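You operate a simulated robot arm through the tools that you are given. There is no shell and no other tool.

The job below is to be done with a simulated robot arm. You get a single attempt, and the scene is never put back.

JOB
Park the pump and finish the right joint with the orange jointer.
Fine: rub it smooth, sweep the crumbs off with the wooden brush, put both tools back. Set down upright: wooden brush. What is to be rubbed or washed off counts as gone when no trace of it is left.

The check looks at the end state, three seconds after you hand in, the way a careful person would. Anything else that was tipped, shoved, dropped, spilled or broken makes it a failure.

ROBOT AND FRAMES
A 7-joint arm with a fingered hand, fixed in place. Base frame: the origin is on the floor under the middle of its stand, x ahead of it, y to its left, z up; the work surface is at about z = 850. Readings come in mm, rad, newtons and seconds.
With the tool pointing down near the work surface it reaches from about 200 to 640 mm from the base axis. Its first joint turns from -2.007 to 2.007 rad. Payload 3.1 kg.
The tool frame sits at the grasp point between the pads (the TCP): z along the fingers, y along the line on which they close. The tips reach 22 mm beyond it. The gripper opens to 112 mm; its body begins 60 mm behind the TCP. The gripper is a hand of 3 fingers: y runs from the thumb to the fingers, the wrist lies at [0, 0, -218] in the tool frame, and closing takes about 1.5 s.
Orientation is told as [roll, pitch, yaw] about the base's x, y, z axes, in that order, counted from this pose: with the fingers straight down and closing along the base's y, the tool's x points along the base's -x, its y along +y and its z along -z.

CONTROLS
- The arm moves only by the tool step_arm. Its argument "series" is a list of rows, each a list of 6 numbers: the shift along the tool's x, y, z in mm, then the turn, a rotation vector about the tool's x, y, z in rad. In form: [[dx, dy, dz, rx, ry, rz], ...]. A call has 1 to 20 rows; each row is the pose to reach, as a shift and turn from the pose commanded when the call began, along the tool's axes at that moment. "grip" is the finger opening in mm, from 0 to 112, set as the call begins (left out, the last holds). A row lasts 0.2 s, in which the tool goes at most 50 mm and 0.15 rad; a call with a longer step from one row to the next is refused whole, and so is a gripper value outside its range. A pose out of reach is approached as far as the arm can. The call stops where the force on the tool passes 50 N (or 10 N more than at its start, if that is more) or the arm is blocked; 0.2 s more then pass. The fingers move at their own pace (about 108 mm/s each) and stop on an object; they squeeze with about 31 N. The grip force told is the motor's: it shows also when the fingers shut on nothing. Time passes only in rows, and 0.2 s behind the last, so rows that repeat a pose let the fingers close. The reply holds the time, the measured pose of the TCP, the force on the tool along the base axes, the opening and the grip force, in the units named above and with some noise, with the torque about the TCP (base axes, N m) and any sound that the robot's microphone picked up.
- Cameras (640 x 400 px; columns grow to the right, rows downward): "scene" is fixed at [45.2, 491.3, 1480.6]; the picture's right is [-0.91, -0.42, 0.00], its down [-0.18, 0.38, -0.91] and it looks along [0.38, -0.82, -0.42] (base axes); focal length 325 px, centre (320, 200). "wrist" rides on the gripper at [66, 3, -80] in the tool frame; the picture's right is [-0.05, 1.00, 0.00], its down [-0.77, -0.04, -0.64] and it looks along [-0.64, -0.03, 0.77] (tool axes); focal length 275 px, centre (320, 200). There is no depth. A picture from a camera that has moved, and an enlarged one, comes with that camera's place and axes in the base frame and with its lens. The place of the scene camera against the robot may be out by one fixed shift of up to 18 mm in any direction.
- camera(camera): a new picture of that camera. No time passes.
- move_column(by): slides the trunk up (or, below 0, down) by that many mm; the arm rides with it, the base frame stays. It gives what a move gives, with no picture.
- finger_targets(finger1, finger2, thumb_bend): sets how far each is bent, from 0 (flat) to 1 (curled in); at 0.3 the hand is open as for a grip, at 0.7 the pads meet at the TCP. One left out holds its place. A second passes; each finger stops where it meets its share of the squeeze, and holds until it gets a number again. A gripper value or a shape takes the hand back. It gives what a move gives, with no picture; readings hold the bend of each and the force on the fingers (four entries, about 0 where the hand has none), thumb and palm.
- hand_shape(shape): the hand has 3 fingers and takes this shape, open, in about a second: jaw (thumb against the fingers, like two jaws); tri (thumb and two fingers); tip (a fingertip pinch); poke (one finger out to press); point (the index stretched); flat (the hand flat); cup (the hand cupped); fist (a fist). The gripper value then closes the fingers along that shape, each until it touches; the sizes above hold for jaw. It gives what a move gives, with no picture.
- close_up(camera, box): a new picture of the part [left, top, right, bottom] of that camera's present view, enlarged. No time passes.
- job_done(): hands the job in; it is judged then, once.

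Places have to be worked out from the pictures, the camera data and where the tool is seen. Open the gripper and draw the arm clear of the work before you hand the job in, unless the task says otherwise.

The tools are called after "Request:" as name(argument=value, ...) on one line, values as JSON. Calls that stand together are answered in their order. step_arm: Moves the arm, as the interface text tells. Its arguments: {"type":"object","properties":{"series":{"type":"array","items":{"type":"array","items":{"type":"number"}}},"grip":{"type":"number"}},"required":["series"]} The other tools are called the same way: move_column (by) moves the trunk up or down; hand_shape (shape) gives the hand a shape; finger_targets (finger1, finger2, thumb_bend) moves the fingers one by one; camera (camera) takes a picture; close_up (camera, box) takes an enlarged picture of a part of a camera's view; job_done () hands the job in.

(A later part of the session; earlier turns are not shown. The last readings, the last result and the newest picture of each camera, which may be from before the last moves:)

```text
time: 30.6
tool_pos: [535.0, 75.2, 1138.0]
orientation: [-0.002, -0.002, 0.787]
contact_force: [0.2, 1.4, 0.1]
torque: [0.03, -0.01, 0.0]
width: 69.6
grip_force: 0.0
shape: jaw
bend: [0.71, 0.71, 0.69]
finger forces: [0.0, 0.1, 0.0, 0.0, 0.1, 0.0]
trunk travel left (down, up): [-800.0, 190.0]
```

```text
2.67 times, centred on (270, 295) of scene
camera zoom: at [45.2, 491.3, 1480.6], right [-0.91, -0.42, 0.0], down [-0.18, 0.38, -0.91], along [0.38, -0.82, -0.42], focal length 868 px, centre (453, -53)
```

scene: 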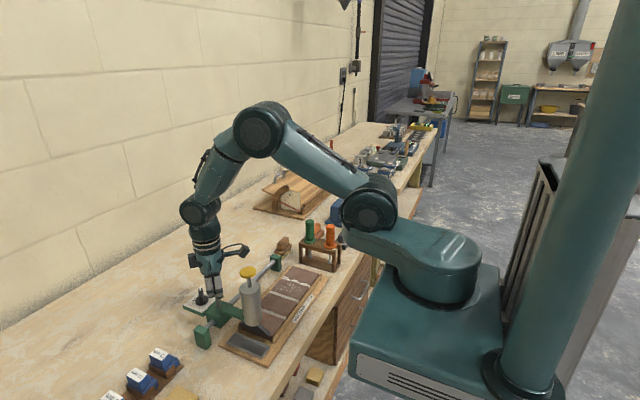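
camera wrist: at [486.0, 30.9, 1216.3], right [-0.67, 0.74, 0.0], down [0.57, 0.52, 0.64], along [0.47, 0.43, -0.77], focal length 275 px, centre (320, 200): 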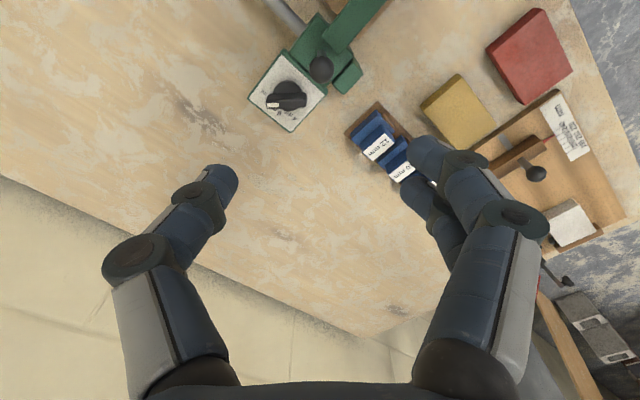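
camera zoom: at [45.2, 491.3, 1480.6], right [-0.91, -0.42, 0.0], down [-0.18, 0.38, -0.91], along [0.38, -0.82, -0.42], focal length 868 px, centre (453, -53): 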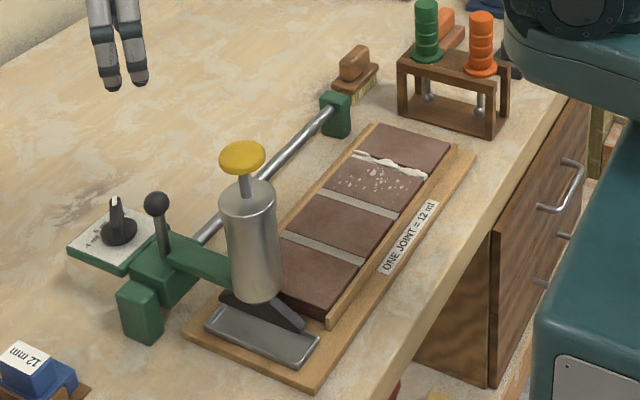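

The pump is parked. I now turn the hand back to yaw 0 and move to view the right joint and crumbs closely.

Request:
step_arm(series=[[38, -1.7, 0, 0, 0, 0.1], [76, -3.4, 0, 0, 0, 0.2], [114, -5, 0, 0, 0, 0.3], [152, -6.7, 0, 0, 0, 0.4], [190, -8.4, 0, 0, 0, 0.5], [228, -10, 0, 0, 0, 0.6], [266, -11.7, 0, 0, 0, 0.7], [304, -13.3, 0, 0, 0, 0.787], [304, -13.3, 0, 0, 0, 0.787]])

Request:
step_arm(series=[[0, 0, 40, 0, 0, 0], [0, 0, 80, 0, 0, 0], [0, 0, 120, 0, 0, 0], [0, 0, 138, 0, 0, 0], [0, 0, 138, 0, 0, 0]])

Request:
camera(camera="wrist")

Request:
close_up(camera="wrist", box=[240, 100, 440, 225])

```text
time: 32.6
tool_pos: [330.6, -147.8, 1135.4]
orientation: [0.0, -0.002, 0.0]
contact_force: [-1.3, 0.4, 0.2]
torque: [-0.02, -0.01, 0.0]
width: 69.6
grip_force: 0.0
shape: jaw
bend: [0.71, 0.71, 0.69]
finger forces: [0.0, 0.1, 0.0, 0.0, 0.0, 0.1]
trunk travel left (down, up): [-800.0, 190.0]
```

```text
time: 33.8
tool_pos: [330.0, -147.0, 997.9]
orientation: [-0.001, -0.003, -0.001]
contact_force: [-0.3, 0.1, 0.5]
torque: [0.01, -0.03, -0.02]
width: 69.9
grip_force: 0.1
shape: jaw
bend: [0.71, 0.71, 0.69]
finger forces: [0.1, 0.1, 0.0, 0.0, 0.0, 0.0]
trunk travel left (down, up): [-800.0, 190.0]
```

```text
taken
camera wrist: at [263.9, -144.9, 1077.8], right [0.05, 1.0, 0.0], down [0.77, -0.04, 0.64], along [0.64, -0.03, -0.77], focal length 275 px, centre (320, 200)
```

wrist: 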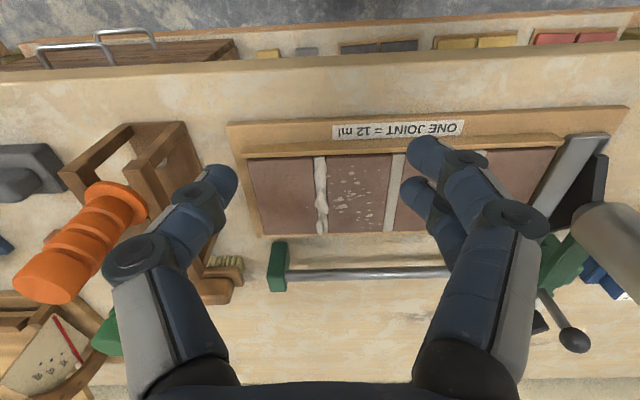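

```text
3.20 times, centred on (340, 162) of wrist
camera zoom: at [263.9, -144.9, 1077.8], right [0.05, 1.0, 0.0], down [0.77, -0.04, 0.64], along [0.64, -0.03, -0.77], focal length 881 px, centre (256, 320)
```

zoom: 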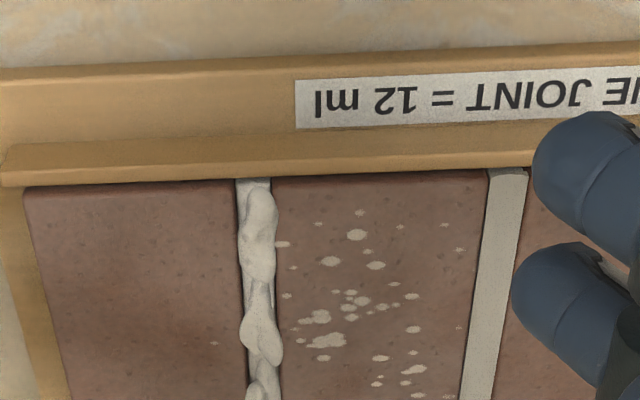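

The proud, lumpy mortar bead runs along x ≈ 384–476 at y ≈ -151, with crumbs on the tile to its left. Now I go to fetch the orange jointer: up, over to about (385, -297), hovering above the handle.

Request:
step_arm(series=[[0, 0, -45, 0, 0, 0], [0, -30, -80, 0, 0, 0], [-10, -70, -80, 0, 0, 0], [-25, -110, -75, 0, 0, 0], [-55, -150, -70, 0, 0, 0], [-55, -150, -62, 0, 0, 0]])

Request:
camera(camera="wrist")

Request:
close_up(camera="wrist", box=[230, 60, 430, 200])

```text
refused: row 5 steps farther than a row can; nothing moved
```

```text
taken
camera wrist: at [263.9, -144.9, 1077.8], right [0.05, 1.0, 0.0], down [0.77, -0.04, 0.64], along [0.64, -0.03, -0.77], focal length 275 px, centre (320, 200)
```

wrist: 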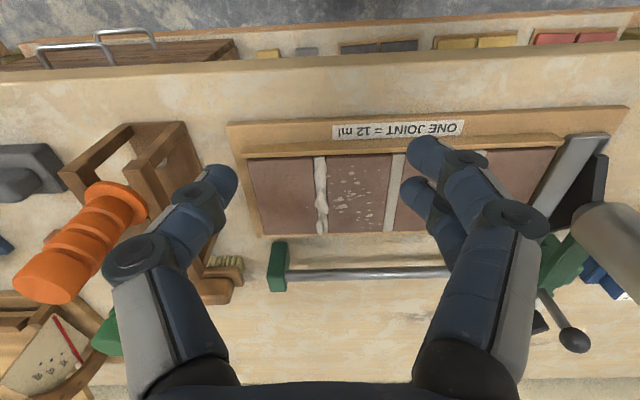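

```text
2.86 times, centred on (330, 130) of wrist
camera zoom: at [263.9, -144.9, 1077.8], right [0.05, 1.0, 0.0], down [0.77, -0.04, 0.64], along [0.64, -0.03, -0.77], focal length 786 px, centre (291, 400)
```

zoom: 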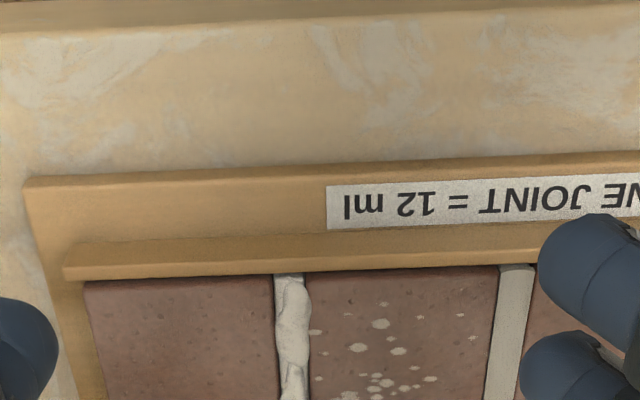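

One step was a hair too long and the call was refused with nothing moved. I send it again with smaller steps.

Request:
step_arm(series=[[0, 0, -45, 0, 0, 0], [0, -20, -80, 0, 0, 0], [-10, -60, -80, 0, 0, 0], [-20, -100, -78, 0, 0, 0], [-40, -130, -72, 0, 0, 0], [-55, -150, -62, 0, 0, 0], [-55, -150, -62, 0, 0, 0]])

Request:
camera(camera="wrist")

Request:
close_up(camera="wrist", box=[230, 40, 430, 200])

```text
time: 35.4
tool_pos: [385.3, -299.3, 1061.7]
orientation: [-0.003, -0.003, 0.0]
contact_force: [-0.5, -0.9, 0.3]
torque: [0.03, -0.01, -0.04]
width: 69.8
grip_force: 0.1
shape: jaw
bend: [0.71, 0.71, 0.69]
finger forces: [0.1, 0.0, 0.1, 0.0, 0.0, 0.0]
trunk travel left (down, up): [-800.0, 190.0]
```

```text
taken
camera wrist: at [318.9, -296.5, 1140.3], right [0.05, 1.0, 0.0], down [0.77, -0.03, 0.64], along [0.64, -0.03, -0.77], focal length 275 px, centre (320, 200)
```

wrist: 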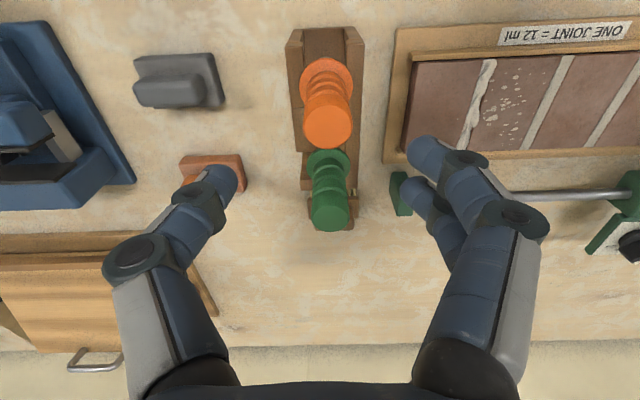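

```text
2.50 times, centred on (330, 120) of wrist
camera zoom: at [318.9, -296.5, 1140.3], right [0.05, 1.0, 0.0], down [0.77, -0.03, 0.64], along [0.64, -0.03, -0.77], focal length 688 px, centre (295, 400)
```

zoom: 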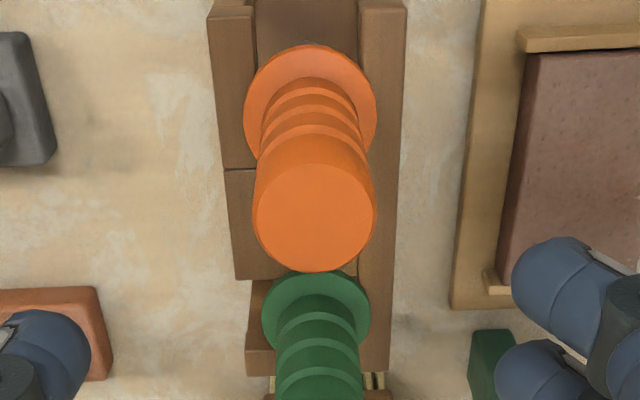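

The jointer's axis is at about (386, -295.6), handle Ø27 with top at z ≈ 993. I correct by 3.5 mm in y and lower the open fingers around the handle to z ≈ 966.

Request:
step_arm(series=[[-1, 3.6, 25, 0, 0, 0], [-1, 3.6, 50, 0, 0, 0], [-1, 3.6, 75, 0, 0, 0], [-1, 3.6, 96, 0, 0, 0], [-1, 3.6, 96, 0, 0, 0]])

Request:
camera(camera="wrist")

Request:
close_up(camera="scene", box=[270, 180, 390, 280])

```text
time: 36.6
tool_pos: [386.6, -294.9, 964.1]
orientation: [0.0, -0.001, -0.001]
contact_force: [0.4, 0.9, -0.3]
torque: [-0.01, 0.01, 0.03]
width: 69.7
grip_force: 0.1
shape: jaw
bend: [0.71, 0.71, 0.69]
finger forces: [0.0, 0.1, 0.0, 0.1, 0.0, 0.1]
trunk travel left (down, up): [-800.0, 190.0]
```

```text
taken
camera wrist: at [320.3, -292.0, 1043.8], right [0.05, 1.0, 0.0], down [0.77, -0.03, 0.64], along [0.64, -0.03, -0.77], focal length 275 px, centre (320, 200)
```

wrist: 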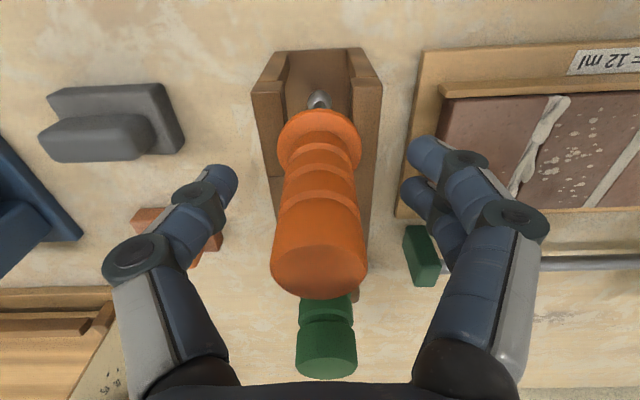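

```text
4.00 times, centred on (330, 230) of scene
camera zoom: at [45.2, 491.3, 1480.6], right [-0.91, -0.42, 0.0], down [-0.18, 0.38, -0.91], along [0.38, -0.82, -0.42], focal length 1302 px, centre (280, 80)
```

zoom: 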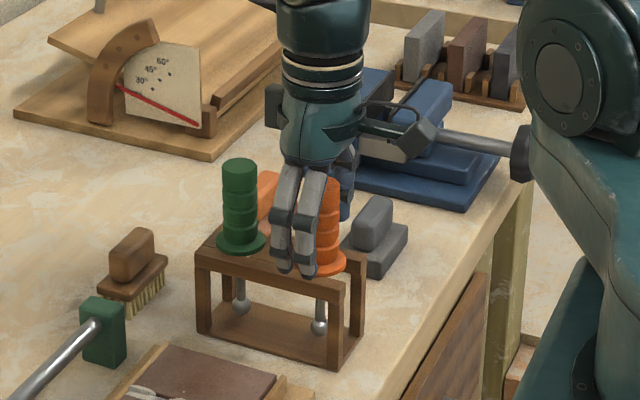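

The handle is centred between thumb and fingers, tips just above the flange. I close on it.

Request:
step_arm(series=[[0, 0, 0, 0, 0, 0], [0, 0, 0, 0, 0, 0], [0, 0, 0, 0, 0, 0], [0, 0, 0, 0, 0, 0], [0, 0, 0, 0, 0, 0], [0, 0, 0, 0, 0, 0], [0, 0, 0, 0, 0, 0]], grip=0)

Request:
camera(camera="wrist")

Request:
close_up(camera="scene", box=[270, 180, 390, 280])

```text
time: 38.2
tool_pos: [387.7, -296.2, 963.6]
orientation: [-0.002, -0.002, 0.0]
contact_force: [0.3, -0.1, 0.1]
torque: [0.0, 0.01, 0.03]
width: 18.6
grip_force: 31.6
shape: jaw
bend: [0.73, 0.73, 0.7]
finger forces: [15.0, 12.4, 0.1, 0.0, 26.9, 0.0]
trunk travel left (down, up): [-800.0, 190.0]
```

```text
taken
camera wrist: at [320.6, -292.2, 1043.8], right [0.05, 1.0, 0.0], down [0.77, -0.04, 0.64], along [0.64, -0.03, -0.77], focal length 275 px, centre (320, 200)
```

wrist: 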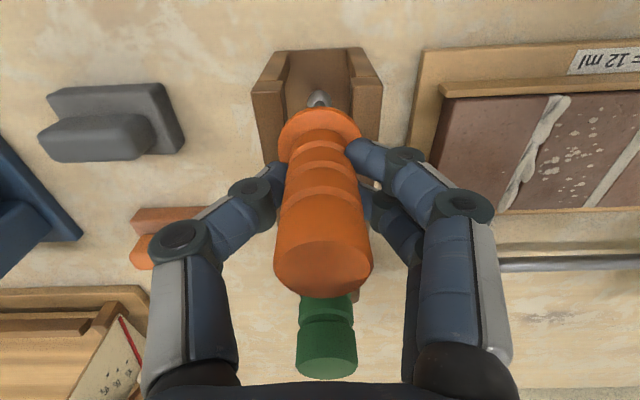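

```text
4.00 times, centred on (330, 230) of scene
camera zoom: at [45.2, 491.3, 1480.6], right [-0.91, -0.42, 0.0], down [-0.18, 0.38, -0.91], along [0.38, -0.82, -0.42], focal length 1302 px, centre (280, 80)
```

zoom: 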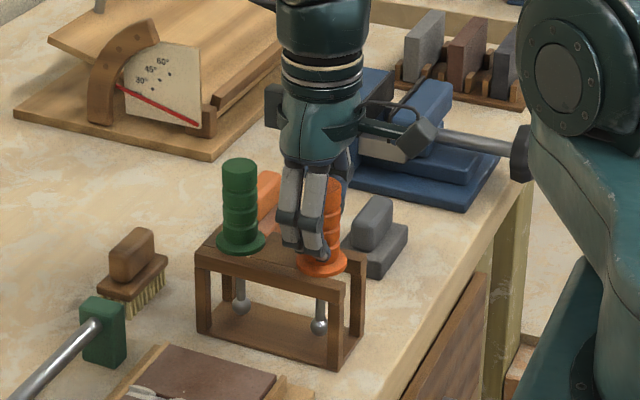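

The handle is held firmly (31 N). I lift slowly at first, then fully clear of the rack (100 mm).

Request:
step_arm(series=[[0, 0, -8, 0, 0, 0], [0, 0, -16, 0, 0, 0], [0, 0, -30, 0, 0, 0], [0, 0, -50, 0, 0, 0], [0, 0, -75, 0, 0, 0], [0, 0, -100, 0, 0, 0], [0, 0, -110, 0, 0, 0]])

Request:
camera(camera="wrist")

Request:
close_up(camera="scene", box=[260, 150, 390, 280])

```text
time: 39.8
tool_pos: [387.3, -295.3, 1073.6]
orientation: [-0.001, -0.002, 0.001]
contact_force: [-0.8, 0.6, -0.4]
torque: [0.01, -0.02, -0.01]
width: 18.3
grip_force: 31.3
shape: jaw
bend: [0.73, 0.73, 0.7]
finger forces: [15.2, 12.6, 0.1, 0.1, 26.8, 0.0]
trunk travel left (down, up): [-800.0, 190.0]
```

```text
taken
camera wrist: at [320.4, -291.9, 1153.7], right [0.05, 1.0, 0.0], down [0.77, -0.04, 0.64], along [0.64, -0.03, -0.77], focal length 275 px, centre (320, 200)
```

wrist: 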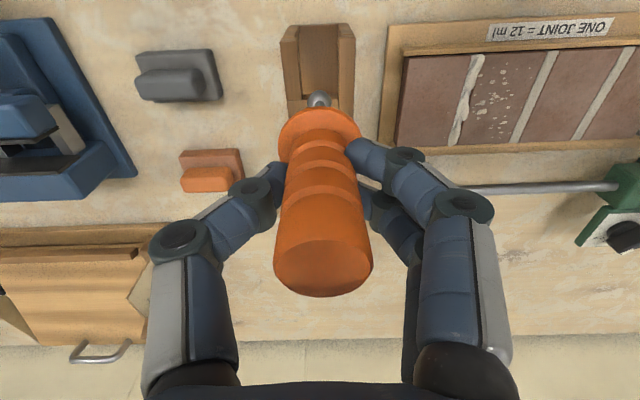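

```text
3.08 times, centred on (325, 215) of scene
camera zoom: at [45.2, 491.3, 1480.6], right [-0.91, -0.42, 0.0], down [-0.18, 0.38, -0.91], along [0.38, -0.82, -0.42], focal length 1001 px, centre (305, 154)
```

zoom: 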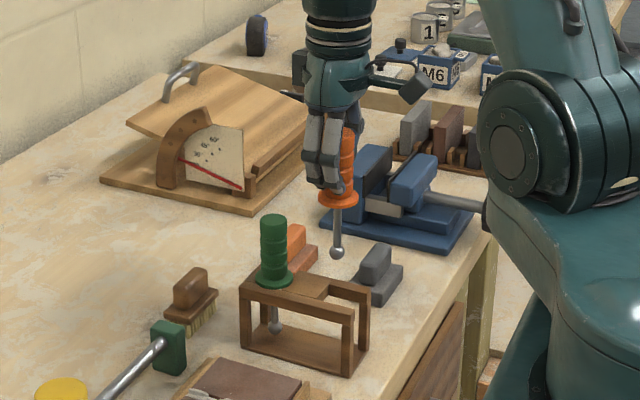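

The jointer came out cleanly with its ball about 100 mm below the TCP. I carry it over to above the right joint and lower to a hover to check the ball's alignment with the bead.

Request:
step_arm(series=[[0, 36, 0, 0, 0, 0], [0, 72, 0, 0, 0, 0], [0, 108, 0, 0, 0, 0], [-15, 144, 0, 0, 0, 0], [-30, 144, 30, 0, 0, 0], [-43, 144, 58, 0, 0, 0], [-43, 144, 58, 0, 0, 0]])

Request:
camera(camera="wrist")

Request:
close_up(camera="wrist", box=[220, 20, 420, 160])

Request:
close_up(camera="scene", box=[240, 210, 360, 310])

```text
time: 41.4
tool_pos: [429.7, -151.4, 1015.9]
orientation: [0.0, -0.004, 0.001]
contact_force: [1.2, -0.2, -0.7]
torque: [0.01, -0.04, 0.03]
width: 18.3
grip_force: 30.9
shape: jaw
bend: [0.73, 0.73, 0.7]
finger forces: [15.3, 12.6, 0.1, 0.0, 26.9, 0.1]
trunk travel left (down, up): [-800.0, 190.0]
```

```text
taken
camera wrist: at [363.5, -148.5, 1096.0], right [0.05, 1.0, 0.0], down [0.77, -0.04, 0.64], along [0.64, -0.03, -0.77], focal length 275 px, centre (320, 200)
```

wrist: 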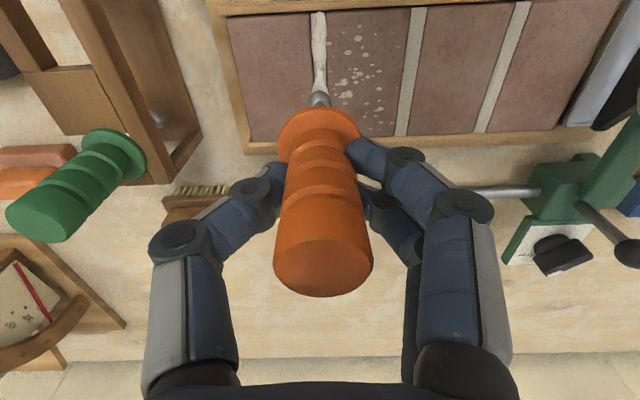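

```text
2.86 times, centred on (320, 90) of wrist
camera zoom: at [363.5, -148.5, 1096.0], right [0.05, 1.0, 0.0], down [0.77, -0.04, 0.64], along [0.64, -0.03, -0.77], focal length 786 px, centre (320, 514)
```

zoom: 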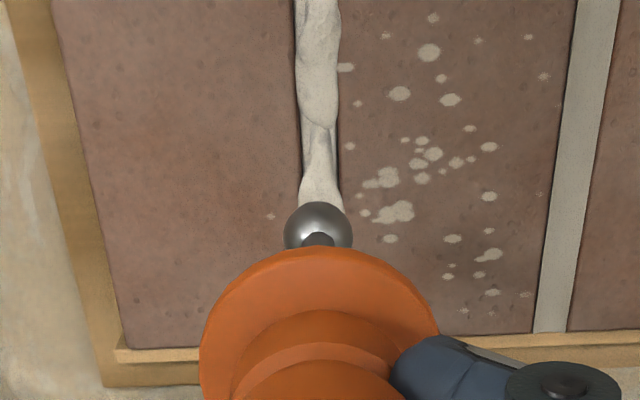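

```text
4.00 times, centred on (300, 260) of scene
camera zoom: at [45.2, 491.3, 1480.6], right [-0.91, -0.42, 0.0], down [-0.18, 0.38, -0.91], along [0.38, -0.82, -0.42], focal length 1302 px, centre (400, -40)
```

zoom: 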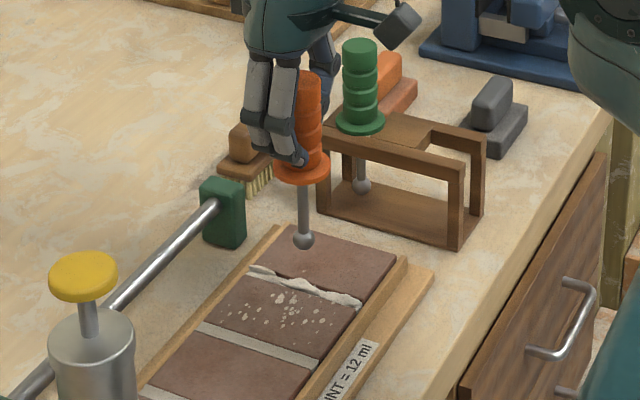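

The ball is within a millimetre of the joint's centre line (y ≈ -151). I lower toward the bead in the middle to find the contact height, in small steps.

Request:
step_arm(series=[[0, 0, 10, 0, 0, 0], [0, 0, 18, 0, 0, 0], [0, 0, 22, 0, 0, 0], [0, 0, 24, 0, 0, 0], [0, 0, 24, 0, 0, 0]])

Request:
close_up(camera="wrist", box=[220, 20, 420, 160])

Request:
close_up(camera="scene", box=[260, 230, 340, 300])

```text
time: 42.6
tool_pos: [430.9, -150.4, 993.5]
orientation: [-0.001, -0.002, -0.001]
contact_force: [0.6, 0.0, -0.9]
torque: [0.01, 0.01, 0.02]
width: 18.4
grip_force: 30.9
shape: jaw
bend: [0.73, 0.73, 0.7]
finger forces: [15.4, 12.7, 0.1, 0.1, 27.0, 0.0]
trunk travel left (down, up): [-800.0, 190.0]
```

```text
2.86 times, centred on (320, 90) of wrist
camera zoom: at [364.0, -148.1, 1072.1], right [0.05, 1.0, 0.0], down [0.77, -0.04, 0.64], along [0.64, -0.03, -0.77], focal length 786 px, centre (320, 514)
```

zoom: 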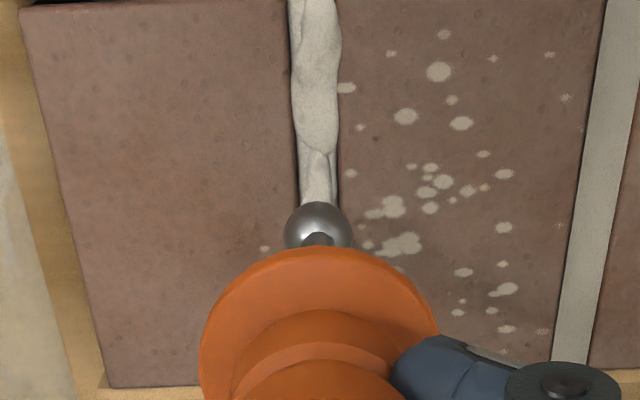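

```text
5.71 times, centred on (300, 265) of scene
camera zoom: at [45.2, 491.3, 1480.6], right [-0.91, -0.42, 0.0], down [-0.18, 0.38, -0.91], along [0.38, -0.82, -0.42], focal length 1859 px, centre (434, -171)
```

zoom: 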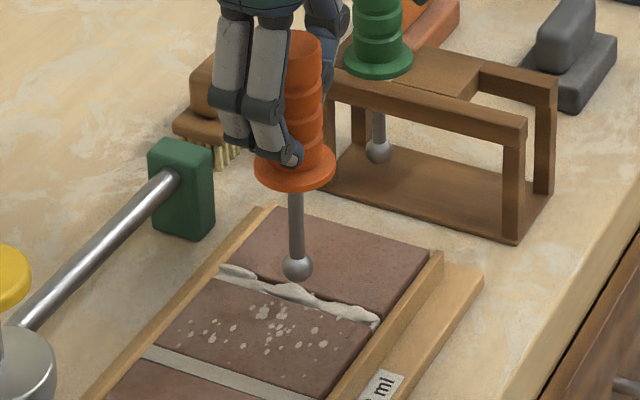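

Still a gap of roughly a centimetre. I continue down in 1 mm steps while watching the vertical force.

Request:
step_arm(series=[[0, 0, 1, 0, 0, 0], [0, 0, 2, 0, 0, 0], [0, 0, 3, 0, 0, 0], [0, 0, 4, 0, 0, 0], [0, 0, 5, 0, 0, 0], [0, 0, 6, 0, 0, 0]])

Request:
step_arm(series=[[0, 0, 1, 0, 0, 0], [0, 0, 2, 0, 0, 0], [0, 0, 2, 0, 0, 0]])

Request:
step_arm(series=[[0, 0, 1, 0, 0, 0], [0, 0, 2, 0, 0, 0], [0, 0, 2, 0, 0, 0]])

```text
time: 44.0
tool_pos: [429.6, -151.0, 987.2]
orientation: [0.0, -0.004, 0.001]
contact_force: [0.9, 0.0, -0.8]
torque: [0.02, 0.01, 0.03]
width: 18.1
grip_force: 31.0
shape: jaw
bend: [0.73, 0.73, 0.7]
finger forces: [15.4, 12.8, 0.0, 0.1, 26.9, 0.0]
trunk travel left (down, up): [-800.0, 190.0]
```

```text
time: 44.8
tool_pos: [430.1, -150.5, 984.7]
orientation: [-0.001, -0.002, -0.001]
contact_force: [-0.3, 0.5, -1.2]
torque: [0.02, -0.01, 0.01]
width: 18.4
grip_force: 31.4
shape: jaw
bend: [0.73, 0.73, 0.7]
finger forces: [15.4, 12.7, 0.0, 0.0, 26.9, 0.0]
trunk travel left (down, up): [-800.0, 190.0]
```

```text
time: 45.6
tool_pos: [429.6, -150.7, 982.5]
orientation: [0.002, -0.002, 0.0]
contact_force: [0.1, 0.4, -1.0]
torque: [0.04, -0.03, 0.01]
width: 18.4
grip_force: 31.2
shape: jaw
bend: [0.73, 0.73, 0.7]
finger forces: [15.5, 12.7, 0.0, 0.0, 26.9, 0.0]
trunk travel left (down, up): [-800.0, 190.0]
```

Request:
close_up(camera="scene", box=[270, 240, 330, 290])

Request:
step_arm(series=[[0, 0, 1, 0, 0, 0], [0, 0, 2, 0, 0, 0], [0, 0, 2, 0, 0, 0]])

Request:
step_arm(series=[[0, 0, 1, 0, 0, 0], [0, 0, 2, 0, 0, 0], [0, 0, 2, 0, 0, 0]])

Request:
close_up(camera="scene", box=[270, 240, 330, 290])

```text
8.00 times, centred on (300, 265) of scene
camera zoom: at [45.2, 491.3, 1480.6], right [-0.91, -0.42, 0.0], down [-0.18, 0.38, -0.91], along [0.38, -0.82, -0.42], focal length 2603 px, centre (480, -320)
```

zoom: 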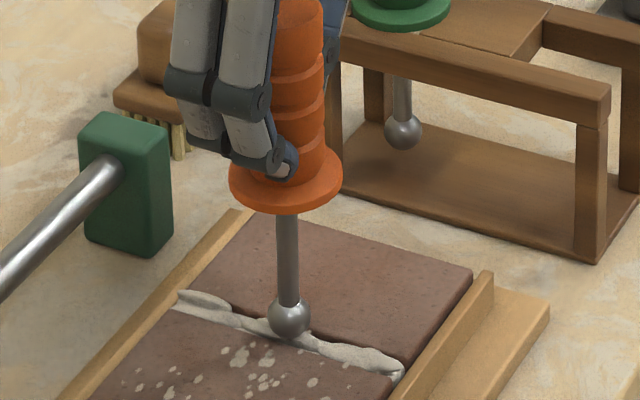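

```text
time: 46.4
tool_pos: [430.4, -150.5, 981.5]
orientation: [0.0, -0.003, 0.0]
contact_force: [-0.3, -0.6, 3.0]
torque: [0.0, 0.0, 0.01]
width: 18.4
grip_force: 30.5
shape: jaw
bend: [0.73, 0.73, 0.7]
finger forces: [15.7, 13.2, 0.1, 0.0, 27.5, 0.1]
trunk travel left (down, up): [-800.0, 190.0]
```

```text
time: 47.2
tool_pos: [428.3, -150.3, 978.8]
orientation: [-0.002, -0.006, 0.002]
contact_force: [0.4, 0.0, 18.7]
torque: [0.03, -0.04, 0.02]
width: 18.6
grip_force: 31.0
shape: jaw
bend: [0.73, 0.73, 0.71]
finger forces: [17.6, 16.6, 0.0, 0.0, 31.8, 0.0]
trunk travel left (down, up): [-800.0, 190.0]
```

```text
8.00 times, centred on (300, 265) of scene
camera zoom: at [45.2, 491.3, 1480.6], right [-0.91, -0.42, 0.0], down [-0.18, 0.38, -0.91], along [0.38, -0.82, -0.42], focal length 2603 px, centre (480, -320)
```

zoom: 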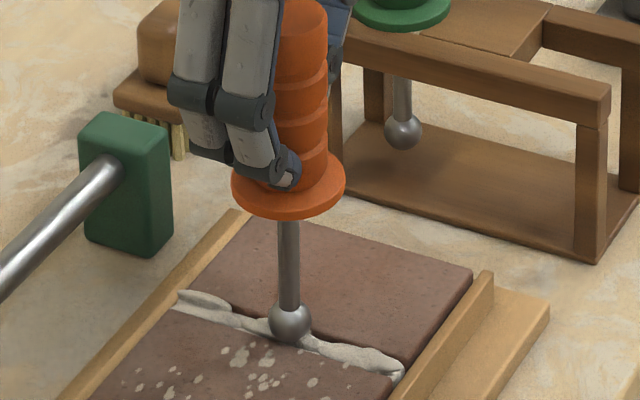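

Contact: 19 N at TCP z ≈ 979. I ease off to about 10 N and make a first stroke along the joint toward the far end (+x), then back, watching the forces.

Request:
step_arm(series=[[0, 0, -1, 0, 0, 0], [-8, 0, -1, 0, 0, 0], [-16, 0, -1, 0, 0, 0], [-24, 0, -1, 0, 0, 0], [-32, 0, -1, 0, 0, 0], [-38, 0, -1, 0, 0, 0]])

Request:
camera(camera="wrist")

Request:
close_up(camera="scene", box=[260, 230, 340, 300])

```text
time: 48.6
tool_pos: [466.6, -151.0, 980.0]
orientation: [0.001, -0.001, 0.0]
contact_force: [-2.0, 2.0, 1.8]
torque: [0.07, 0.17, -0.01]
width: 18.7
grip_force: 30.8
shape: jaw
bend: [0.73, 0.72, 0.71]
finger forces: [19.5, 12.7, 0.1, 0.0, 29.1, 0.0]
trunk travel left (down, up): [-800.0, 190.0]
```

```text
taken
camera wrist: at [400.9, -147.7, 1059.1], right [0.05, 1.0, 0.0], down [0.77, -0.04, 0.64], along [0.64, -0.03, -0.77], focal length 275 px, centre (320, 200)
```

wrist: 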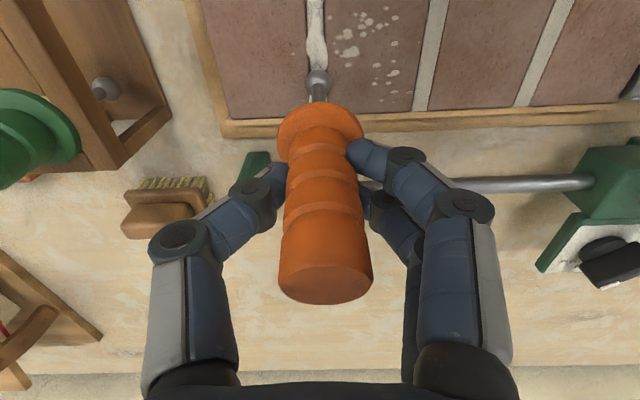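

```text
5.71 times, centred on (300, 265) of scene
camera zoom: at [45.2, 491.3, 1480.6], right [-0.91, -0.42, 0.0], down [-0.18, 0.38, -0.91], along [0.38, -0.82, -0.42], focal length 1859 px, centre (434, -171)
```

zoom: 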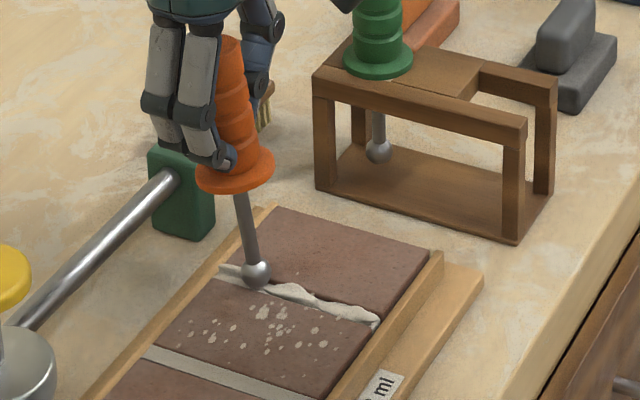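

The jointer pivots in the pinch when dragged, because the drag acts about the pinch axis. I look at what the stroke did to the bead.

Request:
close_up(camera="wrist", box=[250, 0, 390, 120])

Request:
close_up(camera="scene", box=[275, 250, 330, 290])

```text
3.33 times, centred on (320, 60) of wrist
camera zoom: at [400.9, -147.7, 1059.1], right [0.05, 1.0, 0.0], down [0.77, -0.04, 0.64], along [0.64, -0.03, -0.77], focal length 918 px, centre (320, 667)
```

zoom: 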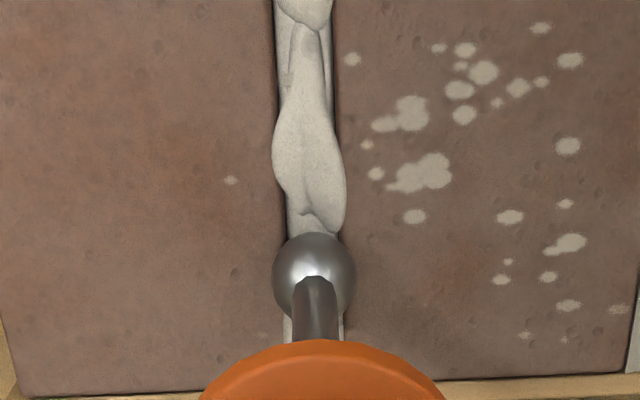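

```text
10.00 times, centred on (302, 270) of scene
camera zoom: at [45.2, 491.3, 1480.6], right [-0.91, -0.42, 0.0], down [-0.18, 0.38, -0.91], along [0.38, -0.82, -0.42], focal length 3254 px, centre (495, -500)
```

zoom: 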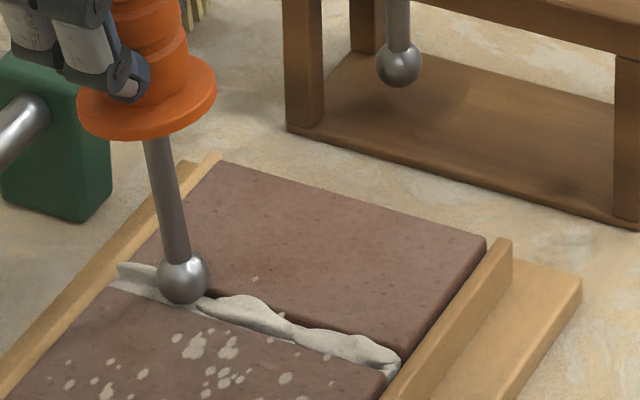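

The ball lags about 13 mm behind the hand (it pivoted ~0.13 rad in the grip), and the bead isn't visibly changed yet. I move the hand back over the ball to bring the jointer upright again, and check.

Request:
step_arm(series=[[4, 0, 0, 0, 0, 0], [8, 0, 0, 0, 0, 0], [12, 0, 0, 0, 0, 0], [15, 0, 0, 0, 0, 0]])

Request:
camera(camera="wrist")

Request:
close_up(camera="scene", box=[260, 220, 340, 290])

```text
time: 49.6
tool_pos: [452.2, -150.9, 980.5]
orientation: [-0.001, -0.005, 0.003]
contact_force: [1.2, 0.1, 10.1]
torque: [0.0, -0.11, -0.01]
width: 18.8
grip_force: 31.5
shape: jaw
bend: [0.73, 0.73, 0.71]
finger forces: [18.0, 17.4, 0.0, 0.1, 30.8, 0.0]
trunk travel left (down, up): [-800.0, 190.0]
```

```text
taken
camera wrist: at [386.0, -147.8, 1059.5], right [0.05, 1.0, 0.0], down [0.77, -0.03, 0.64], along [0.64, -0.03, -0.77], focal length 275 px, centre (320, 200)
```

wrist: 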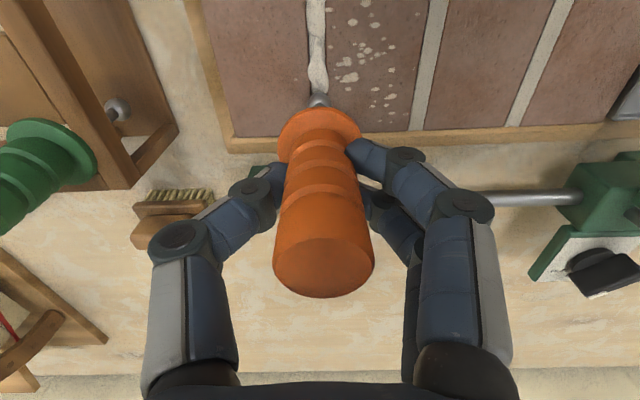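

```text
5.71 times, centred on (300, 255) of scene
camera zoom: at [45.2, 491.3, 1480.6], right [-0.91, -0.42, 0.0], down [-0.18, 0.38, -0.91], along [0.38, -0.82, -0.42], focal length 1859 px, centre (434, -114)
```

zoom: 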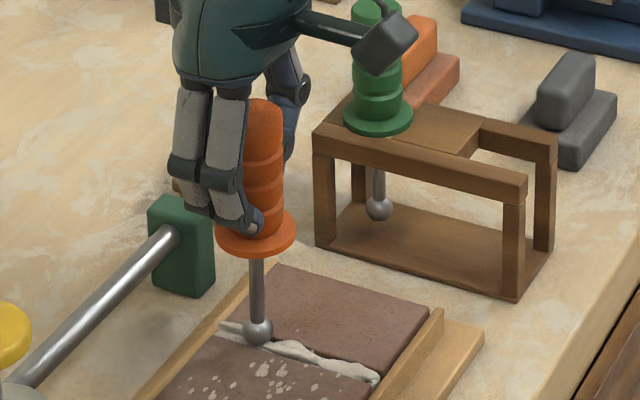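

The jointer is upright in the hand again. To keep it from pivoting I lean the hand so the ball leads in the stroke direction (+x), which puts the contact force through the grip. I lift, move to the near end of the joint and lean by 0.3 rad.

Request:
step_arm(series=[[0, 0, -12, 0, 0, 0], [30, 0, -15, 0, -0.1, 0], [60, 0, -15, 0, -0.2, 0], [90, 0, -15, 0, -0.3, 0], [90, 0, -15, 0, -0.3, 0]])

Request:
camera(camera="wrist")

Request:
close_up(camera="scene", box=[260, 210, 360, 300])

```text
time: 50.8
tool_pos: [363.8, -146.9, 994.7]
orientation: [-0.006, -0.303, 0.002]
contact_force: [0.4, 0.2, -1.0]
torque: [-0.04, 0.04, 0.01]
width: 18.6
grip_force: 31.2
shape: jaw
bend: [0.73, 0.73, 0.71]
finger forces: [16.5, 14.8, 0.0, 0.0, 27.5, 0.0]
trunk travel left (down, up): [-800.0, 190.0]
```

```text
taken
camera wrist: at [276.8, -144.4, 1050.6], right [0.04, 1.0, 0.01], down [0.55, -0.03, 0.84], along [0.84, -0.03, -0.55], focal length 275 px, centre (320, 200)
```

wrist: 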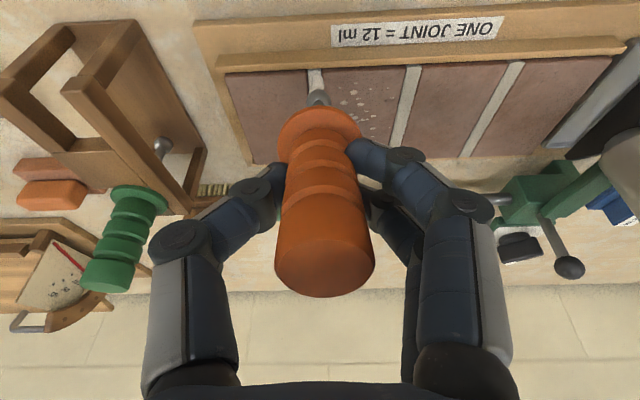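

```text
4.44 times, centred on (310, 255) of scene
camera zoom: at [45.2, 491.3, 1480.6], right [-0.91, -0.42, 0.0], down [-0.18, 0.38, -0.91], along [0.38, -0.82, -0.42], focal length 1446 px, centre (364, -44)
```

zoom: 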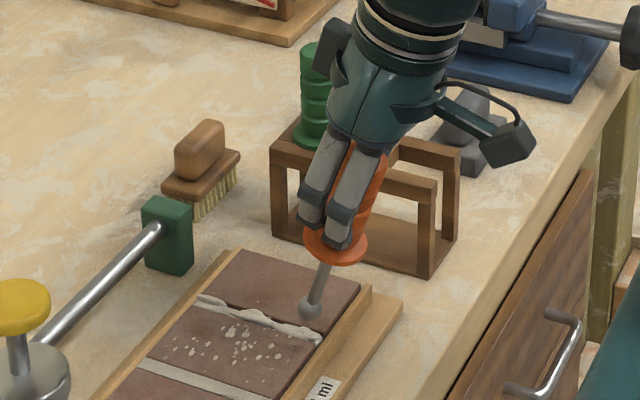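

The TCP reads y ≈ -147, a few millimetres off the joint line; I re-read after settling before correcting.

Request:
step_arm(series=[[0, 0, 0, 0, 0, 0], [0, 0, 0, 0, 0, 0]])

Request:
close_up(camera="wrist", box=[250, 40, 390, 130])

```text
time: 51.4
tool_pos: [362.6, -151.5, 994.6]
orientation: [0.0, -0.301, 0.003]
contact_force: [-0.6, -0.3, -1.2]
torque: [-0.06, -0.02, -0.02]
width: 18.6
grip_force: 30.8
shape: jaw
bend: [0.73, 0.73, 0.71]
finger forces: [16.5, 14.9, 0.0, 0.0, 27.5, 0.0]
trunk travel left (down, up): [-800.0, 190.0]
```

```text
4.44 times, centred on (320, 85) of wrist
camera zoom: at [275.5, -148.0, 1050.5], right [0.04, 1.0, 0.01], down [0.55, -0.04, 0.84], along [0.84, -0.03, -0.55], focal length 1224 px, centre (320, 711)
```

zoom: 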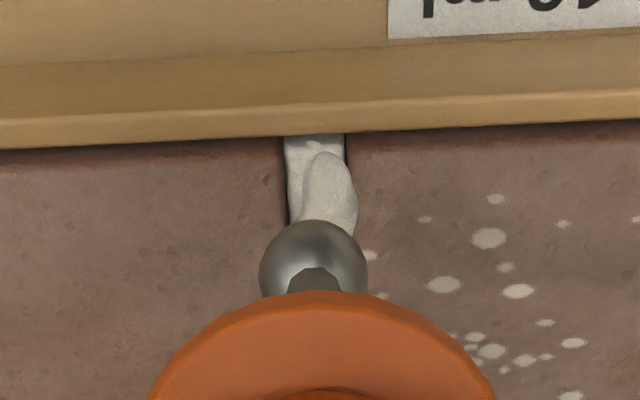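

Settled at y = -151.5; the ball is over the joint's near end at x ≈ 389, about 1 mm off to the right. I correct by 1 mm and descend toward the bead, the last bit in 1 mm steps.

Request:
step_arm(series=[[1.8, 1, 5.7, 0, 0, 0], [3.5, 1, 11.5, 0, 0, 0], [4.1, 1, 13.4, 0, 0, 0], [4.1, 1, 13.4, 0, 0, 0]])

Request:
step_arm(series=[[0.3, 0, 0.95, 0, 0, 0], [0.6, 0, 1.9, 0, 0, 0], [0.6, 0, 1.9, 0, 0, 0]])

Request:
close_up(camera="scene", box=[275, 240, 345, 300])

```text
time: 52.4
tool_pos: [363.4, -149.3, 981.4]
orientation: [-0.001, -0.302, 0.003]
contact_force: [-0.4, 0.1, -1.1]
torque: [0.01, 0.0, 0.01]
width: 18.5
grip_force: 30.9
shape: jaw
bend: [0.73, 0.73, 0.71]
finger forces: [16.6, 14.8, 0.0, 0.0, 27.6, 0.1]
trunk travel left (down, up): [-800.0, 190.0]
```

```text
time: 53.2
tool_pos: [362.1, -150.2, 978.0]
orientation: [0.0, -0.301, -0.002]
contact_force: [0.9, -0.2, -0.1]
torque: [0.03, -0.04, 0.0]
width: 18.7
grip_force: 30.7
shape: jaw
bend: [0.73, 0.73, 0.71]
finger forces: [16.6, 14.8, 0.0, 0.1, 27.5, 0.0]
trunk travel left (down, up): [-800.0, 190.0]
```

```text
6.67 times, centred on (310, 270) of scene
camera zoom: at [45.2, 491.3, 1480.6], right [-0.91, -0.42, 0.0], down [-0.18, 0.38, -0.91], along [0.38, -0.82, -0.42], focal length 2169 px, centre (387, -267)
```

zoom: 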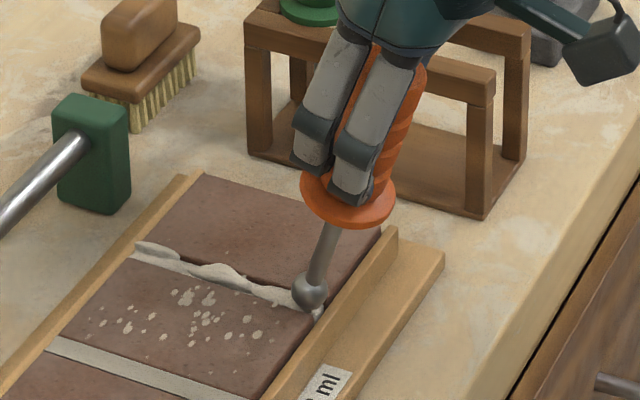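

Just above contact. I go down in small steps to get about 10 N.

Request:
step_arm(series=[[0.3, 0, 0.95, 0, 0, 0], [0.6, 0, 1.9, 0, 0, 0], [0.6, 0, 1.9, 0, 0, 0]])

Request:
step_arm(series=[[0.3, 0, 0.95, 0, 0, 0], [0.3, 0, 0.95, 0, 0, 0]])

```text
time: 54.0
tool_pos: [362.5, -150.4, 978.2]
orientation: [0.0, -0.301, -0.001]
contact_force: [-0.4, -0.2, 0.1]
torque: [-0.02, 0.02, 0.01]
width: 18.8
grip_force: 30.8
shape: jaw
bend: [0.73, 0.73, 0.71]
finger forces: [16.6, 15.0, 0.0, 0.1, 27.8, 0.0]
trunk travel left (down, up): [-800.0, 190.0]
```

```text
time: 54.6
tool_pos: [361.5, -148.3, 975.5]
orientation: [-0.003, -0.302, 0.002]
contact_force: [-1.6, -0.7, 6.2]
torque: [-0.03, 0.01, -0.03]
width: 18.6
grip_force: 30.8
shape: jaw
bend: [0.73, 0.73, 0.71]
finger forces: [16.7, 15.7, 0.1, 0.0, 28.7, 0.0]
trunk travel left (down, up): [-800.0, 190.0]
```

6 N of contact. I make a stroke toward +x, first half way, with a slight extra press.

Request:
step_arm(series=[[-3.5, 0, 2.1, 0, 0, 0], [-7.34, 0, 3.31, 0, 0, 0], [-14.98, 0, 5.68, 0, 0, 0], [-22.62, 0, 8.04, 0, 0, 0], [-30.26, 0, 10.41, 0, 0, 0], [-37.9, 0, 12.77, 0, 0, 0]])

Request:
close_up(camera="wrist", box=[250, 40, 390, 130])

Request:
close_up(camera="scene", box=[265, 235, 335, 295])

```text
time: 56.0
tool_pos: [401.9, -148.3, 977.1]
orientation: [-0.003, -0.305, 0.002]
contact_force: [-1.1, 1.0, 28.9]
torque: [0.1, 0.23, -0.04]
width: 21.1
grip_force: 31.4
shape: jaw
bend: [0.75, 0.72, 0.72]
finger forces: [23.6, 16.7, 0.0, 0.0, 33.9, 0.0]
trunk travel left (down, up): [-800.0, 190.0]
```

```text
4.44 times, centred on (320, 85) of wrist
camera zoom: at [314.8, -145.9, 1031.8], right [0.04, 1.0, 0.01], down [0.54, -0.03, 0.84], along [0.84, -0.03, -0.54], focal length 1224 px, centre (320, 711)
```

zoom: 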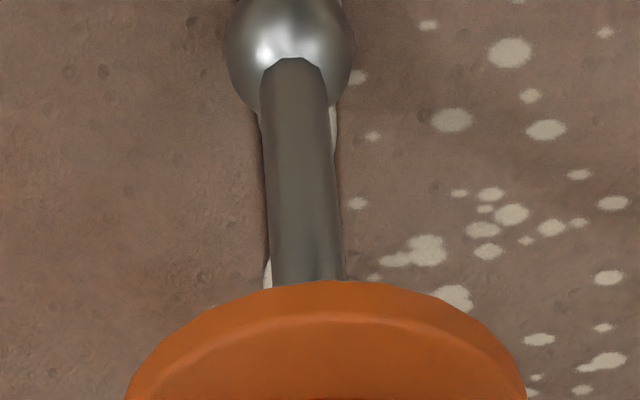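

```text
6.67 times, centred on (300, 265) of scene
camera zoom: at [45.2, 491.3, 1480.6], right [-0.91, -0.42, 0.0], down [-0.18, 0.38, -0.91], along [0.38, -0.82, -0.42], focal length 2169 px, centre (453, -233)
```

zoom: 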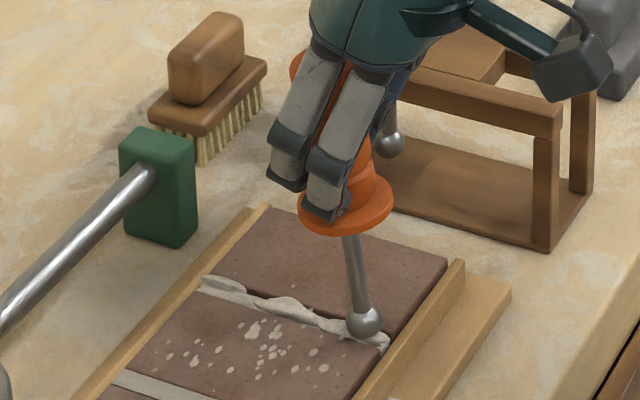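

The ball stayed put near x ≈ 396 while the jointer swivelled in the pinch again; the pinch axis is too weak for strokes along x with this hand yaw. I swing the hand back to straighten the jointer in the grip.

Request:
step_arm(series=[[-0.4, 0, -1.4, 0, 0, 0], [5.1, 0, -3.7, 0, 0, 0], [10.9, 0, -5.5, 0, 0, 0], [16.6, 0, -7.2, 0, 0, 0], [22.5, 0, -8.5, 0, 0, 0], [28.3, 0, -9.8, 0, 0, 0], [33.2, 0, -10.8, 0, 0, 0]])

Request:
camera(camera="wrist")

Request:
close_up(camera="scene", box=[265, 235, 335, 295])

```text
time: 57.6
tool_pos: [366.0, -149.2, 974.9]
orientation: [-0.002, -0.304, 0.002]
contact_force: [0.9, 1.4, 4.8]
torque: [0.13, -0.24, 0.05]
width: 19.5
grip_force: 30.9
shape: jaw
bend: [0.73, 0.73, 0.72]
finger forces: [16.4, 20.5, 0.1, 0.0, 28.6, 0.0]
trunk travel left (down, up): [-800.0, 190.0]
```

```text
taken
camera wrist: at [279.8, -146.7, 1031.1], right [0.04, 1.0, 0.01], down [0.55, -0.03, 0.84], along [0.84, -0.03, -0.55], focal length 275 px, centre (320, 200)
```

wrist: 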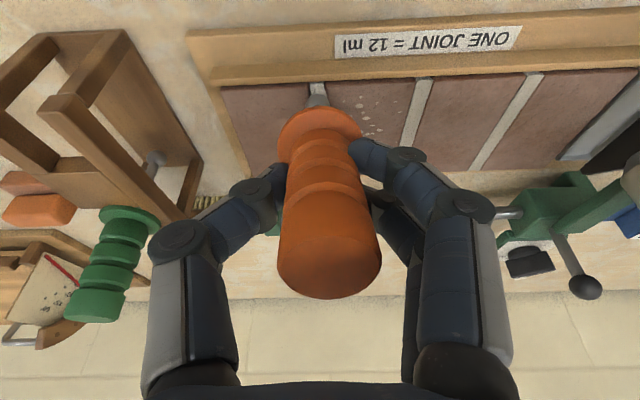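

```text
6.67 times, centred on (300, 265) of scene
camera zoom: at [45.2, 491.3, 1480.6], right [-0.91, -0.42, 0.0], down [-0.18, 0.38, -0.91], along [0.38, -0.82, -0.42], focal length 2169 px, centre (453, -233)
```

zoom: 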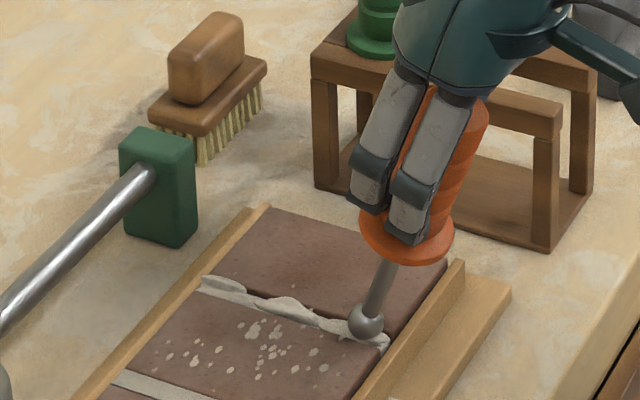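

The jointer is straight in the hand again. I lift off, take the lean out, and at a safe height begin turning the hand to yaw -90° (fingers closing along the joint direction), checking reachability in stages.

Request:
step_arm(series=[[-6, 0, -19, 0, 0, 0], [-12, 0, -38, 0, 0.1, 0], [-20, 0, -60, 0, 0.2, 0], [-40, 0, -75, 0, 0.3, 0], [-40, 0, -75, 0, 0.303, 0]])

Request:
camera(camera="wrist")

Request:
close_up(camera="scene", box=[265, 235, 335, 295])

```text
time: 58.8
tool_pos: [381.2, -149.5, 1059.4]
orientation: [0.001, 0.002, 0.0]
contact_force: [0.3, -0.4, -0.8]
torque: [-0.01, 0.0, 0.01]
width: 19.2
grip_force: 31.4
shape: jaw
bend: [0.73, 0.73, 0.72]
finger forces: [17.2, 15.5, 0.0, 0.0, 27.3, 0.0]
trunk travel left (down, up): [-800.0, 190.0]
```

```text
taken
camera wrist: at [316.6, -146.6, 1138.7], right [0.05, 1.0, 0.0], down [0.77, -0.04, 0.63], along [0.63, -0.03, -0.77], focal length 275 px, centre (320, 200)
```

wrist: 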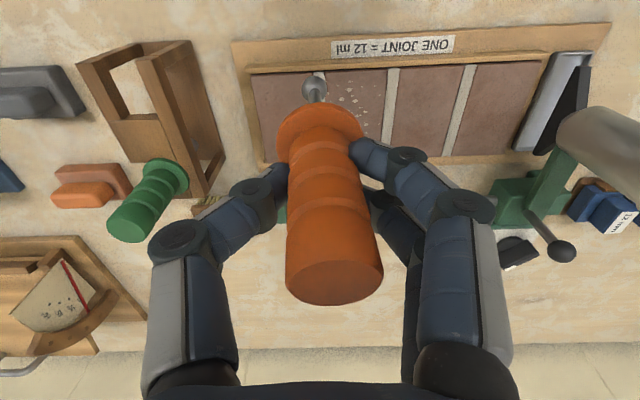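

```text
6.67 times, centred on (300, 265) of scene
camera zoom: at [45.2, 491.3, 1480.6], right [-0.91, -0.42, 0.0], down [-0.18, 0.38, -0.91], along [0.38, -0.82, -0.42], focal length 2169 px, centre (453, -233)
```

zoom: 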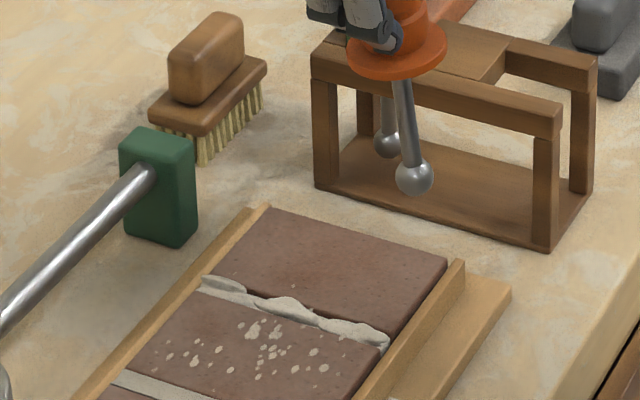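

The bead still looks lumpy, so real strokes are needed. I turn the hand stepwise to yaw ≈ -0.8 first and check that it is within reach.

Request:
step_arm(series=[[-10, 0, 0, 0, 0, 0.14], [-20, 0, 0, 0, 0, 0.28], [-30, 0, 0, 0, 0, 0.42], [-40, 0, 0, 0, 0, 0.56]])

Request:
step_arm(series=[[0, 0, 0, 0, 0, 0.14], [0, 0, 0, 0, 0, 0.28], [0, 0, 0, 0, 0, 0.42]])

Request:
camera(camera="scene")

```text
time: 59.8
tool_pos: [424.7, -150.1, 1058.2]
orientation: [-0.003, 0.001, -0.563]
contact_force: [-0.2, -0.3, -0.5]
torque: [-0.03, -0.03, 0.0]
width: 19.2
grip_force: 31.1
shape: jaw
bend: [0.73, 0.73, 0.72]
finger forces: [17.2, 15.4, 0.0, 0.1, 27.3, 0.0]
trunk travel left (down, up): [-800.0, 190.0]
```

```text
time: 60.6
tool_pos: [422.9, -149.3, 1058.9]
orientation: [-0.001, 0.0, -0.982]
contact_force: [-0.9, 0.0, -0.7]
torque: [-0.02, -0.01, 0.01]
width: 19.1
grip_force: 30.8
shape: jaw
bend: [0.73, 0.73, 0.72]
finger forces: [17.1, 15.3, 0.0, 0.1, 27.4, 0.0]
trunk travel left (down, up): [-800.0, 190.0]
```

```text
taken
```

scene: 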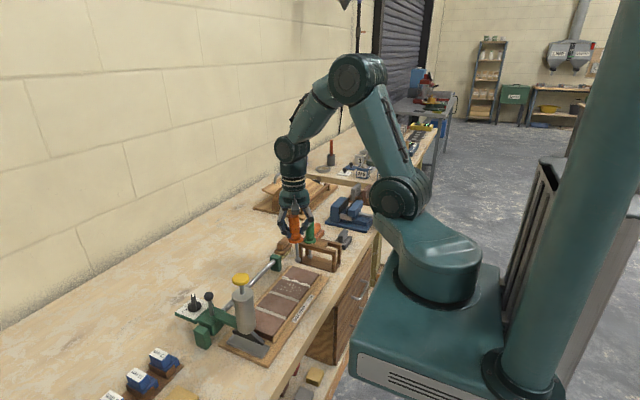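

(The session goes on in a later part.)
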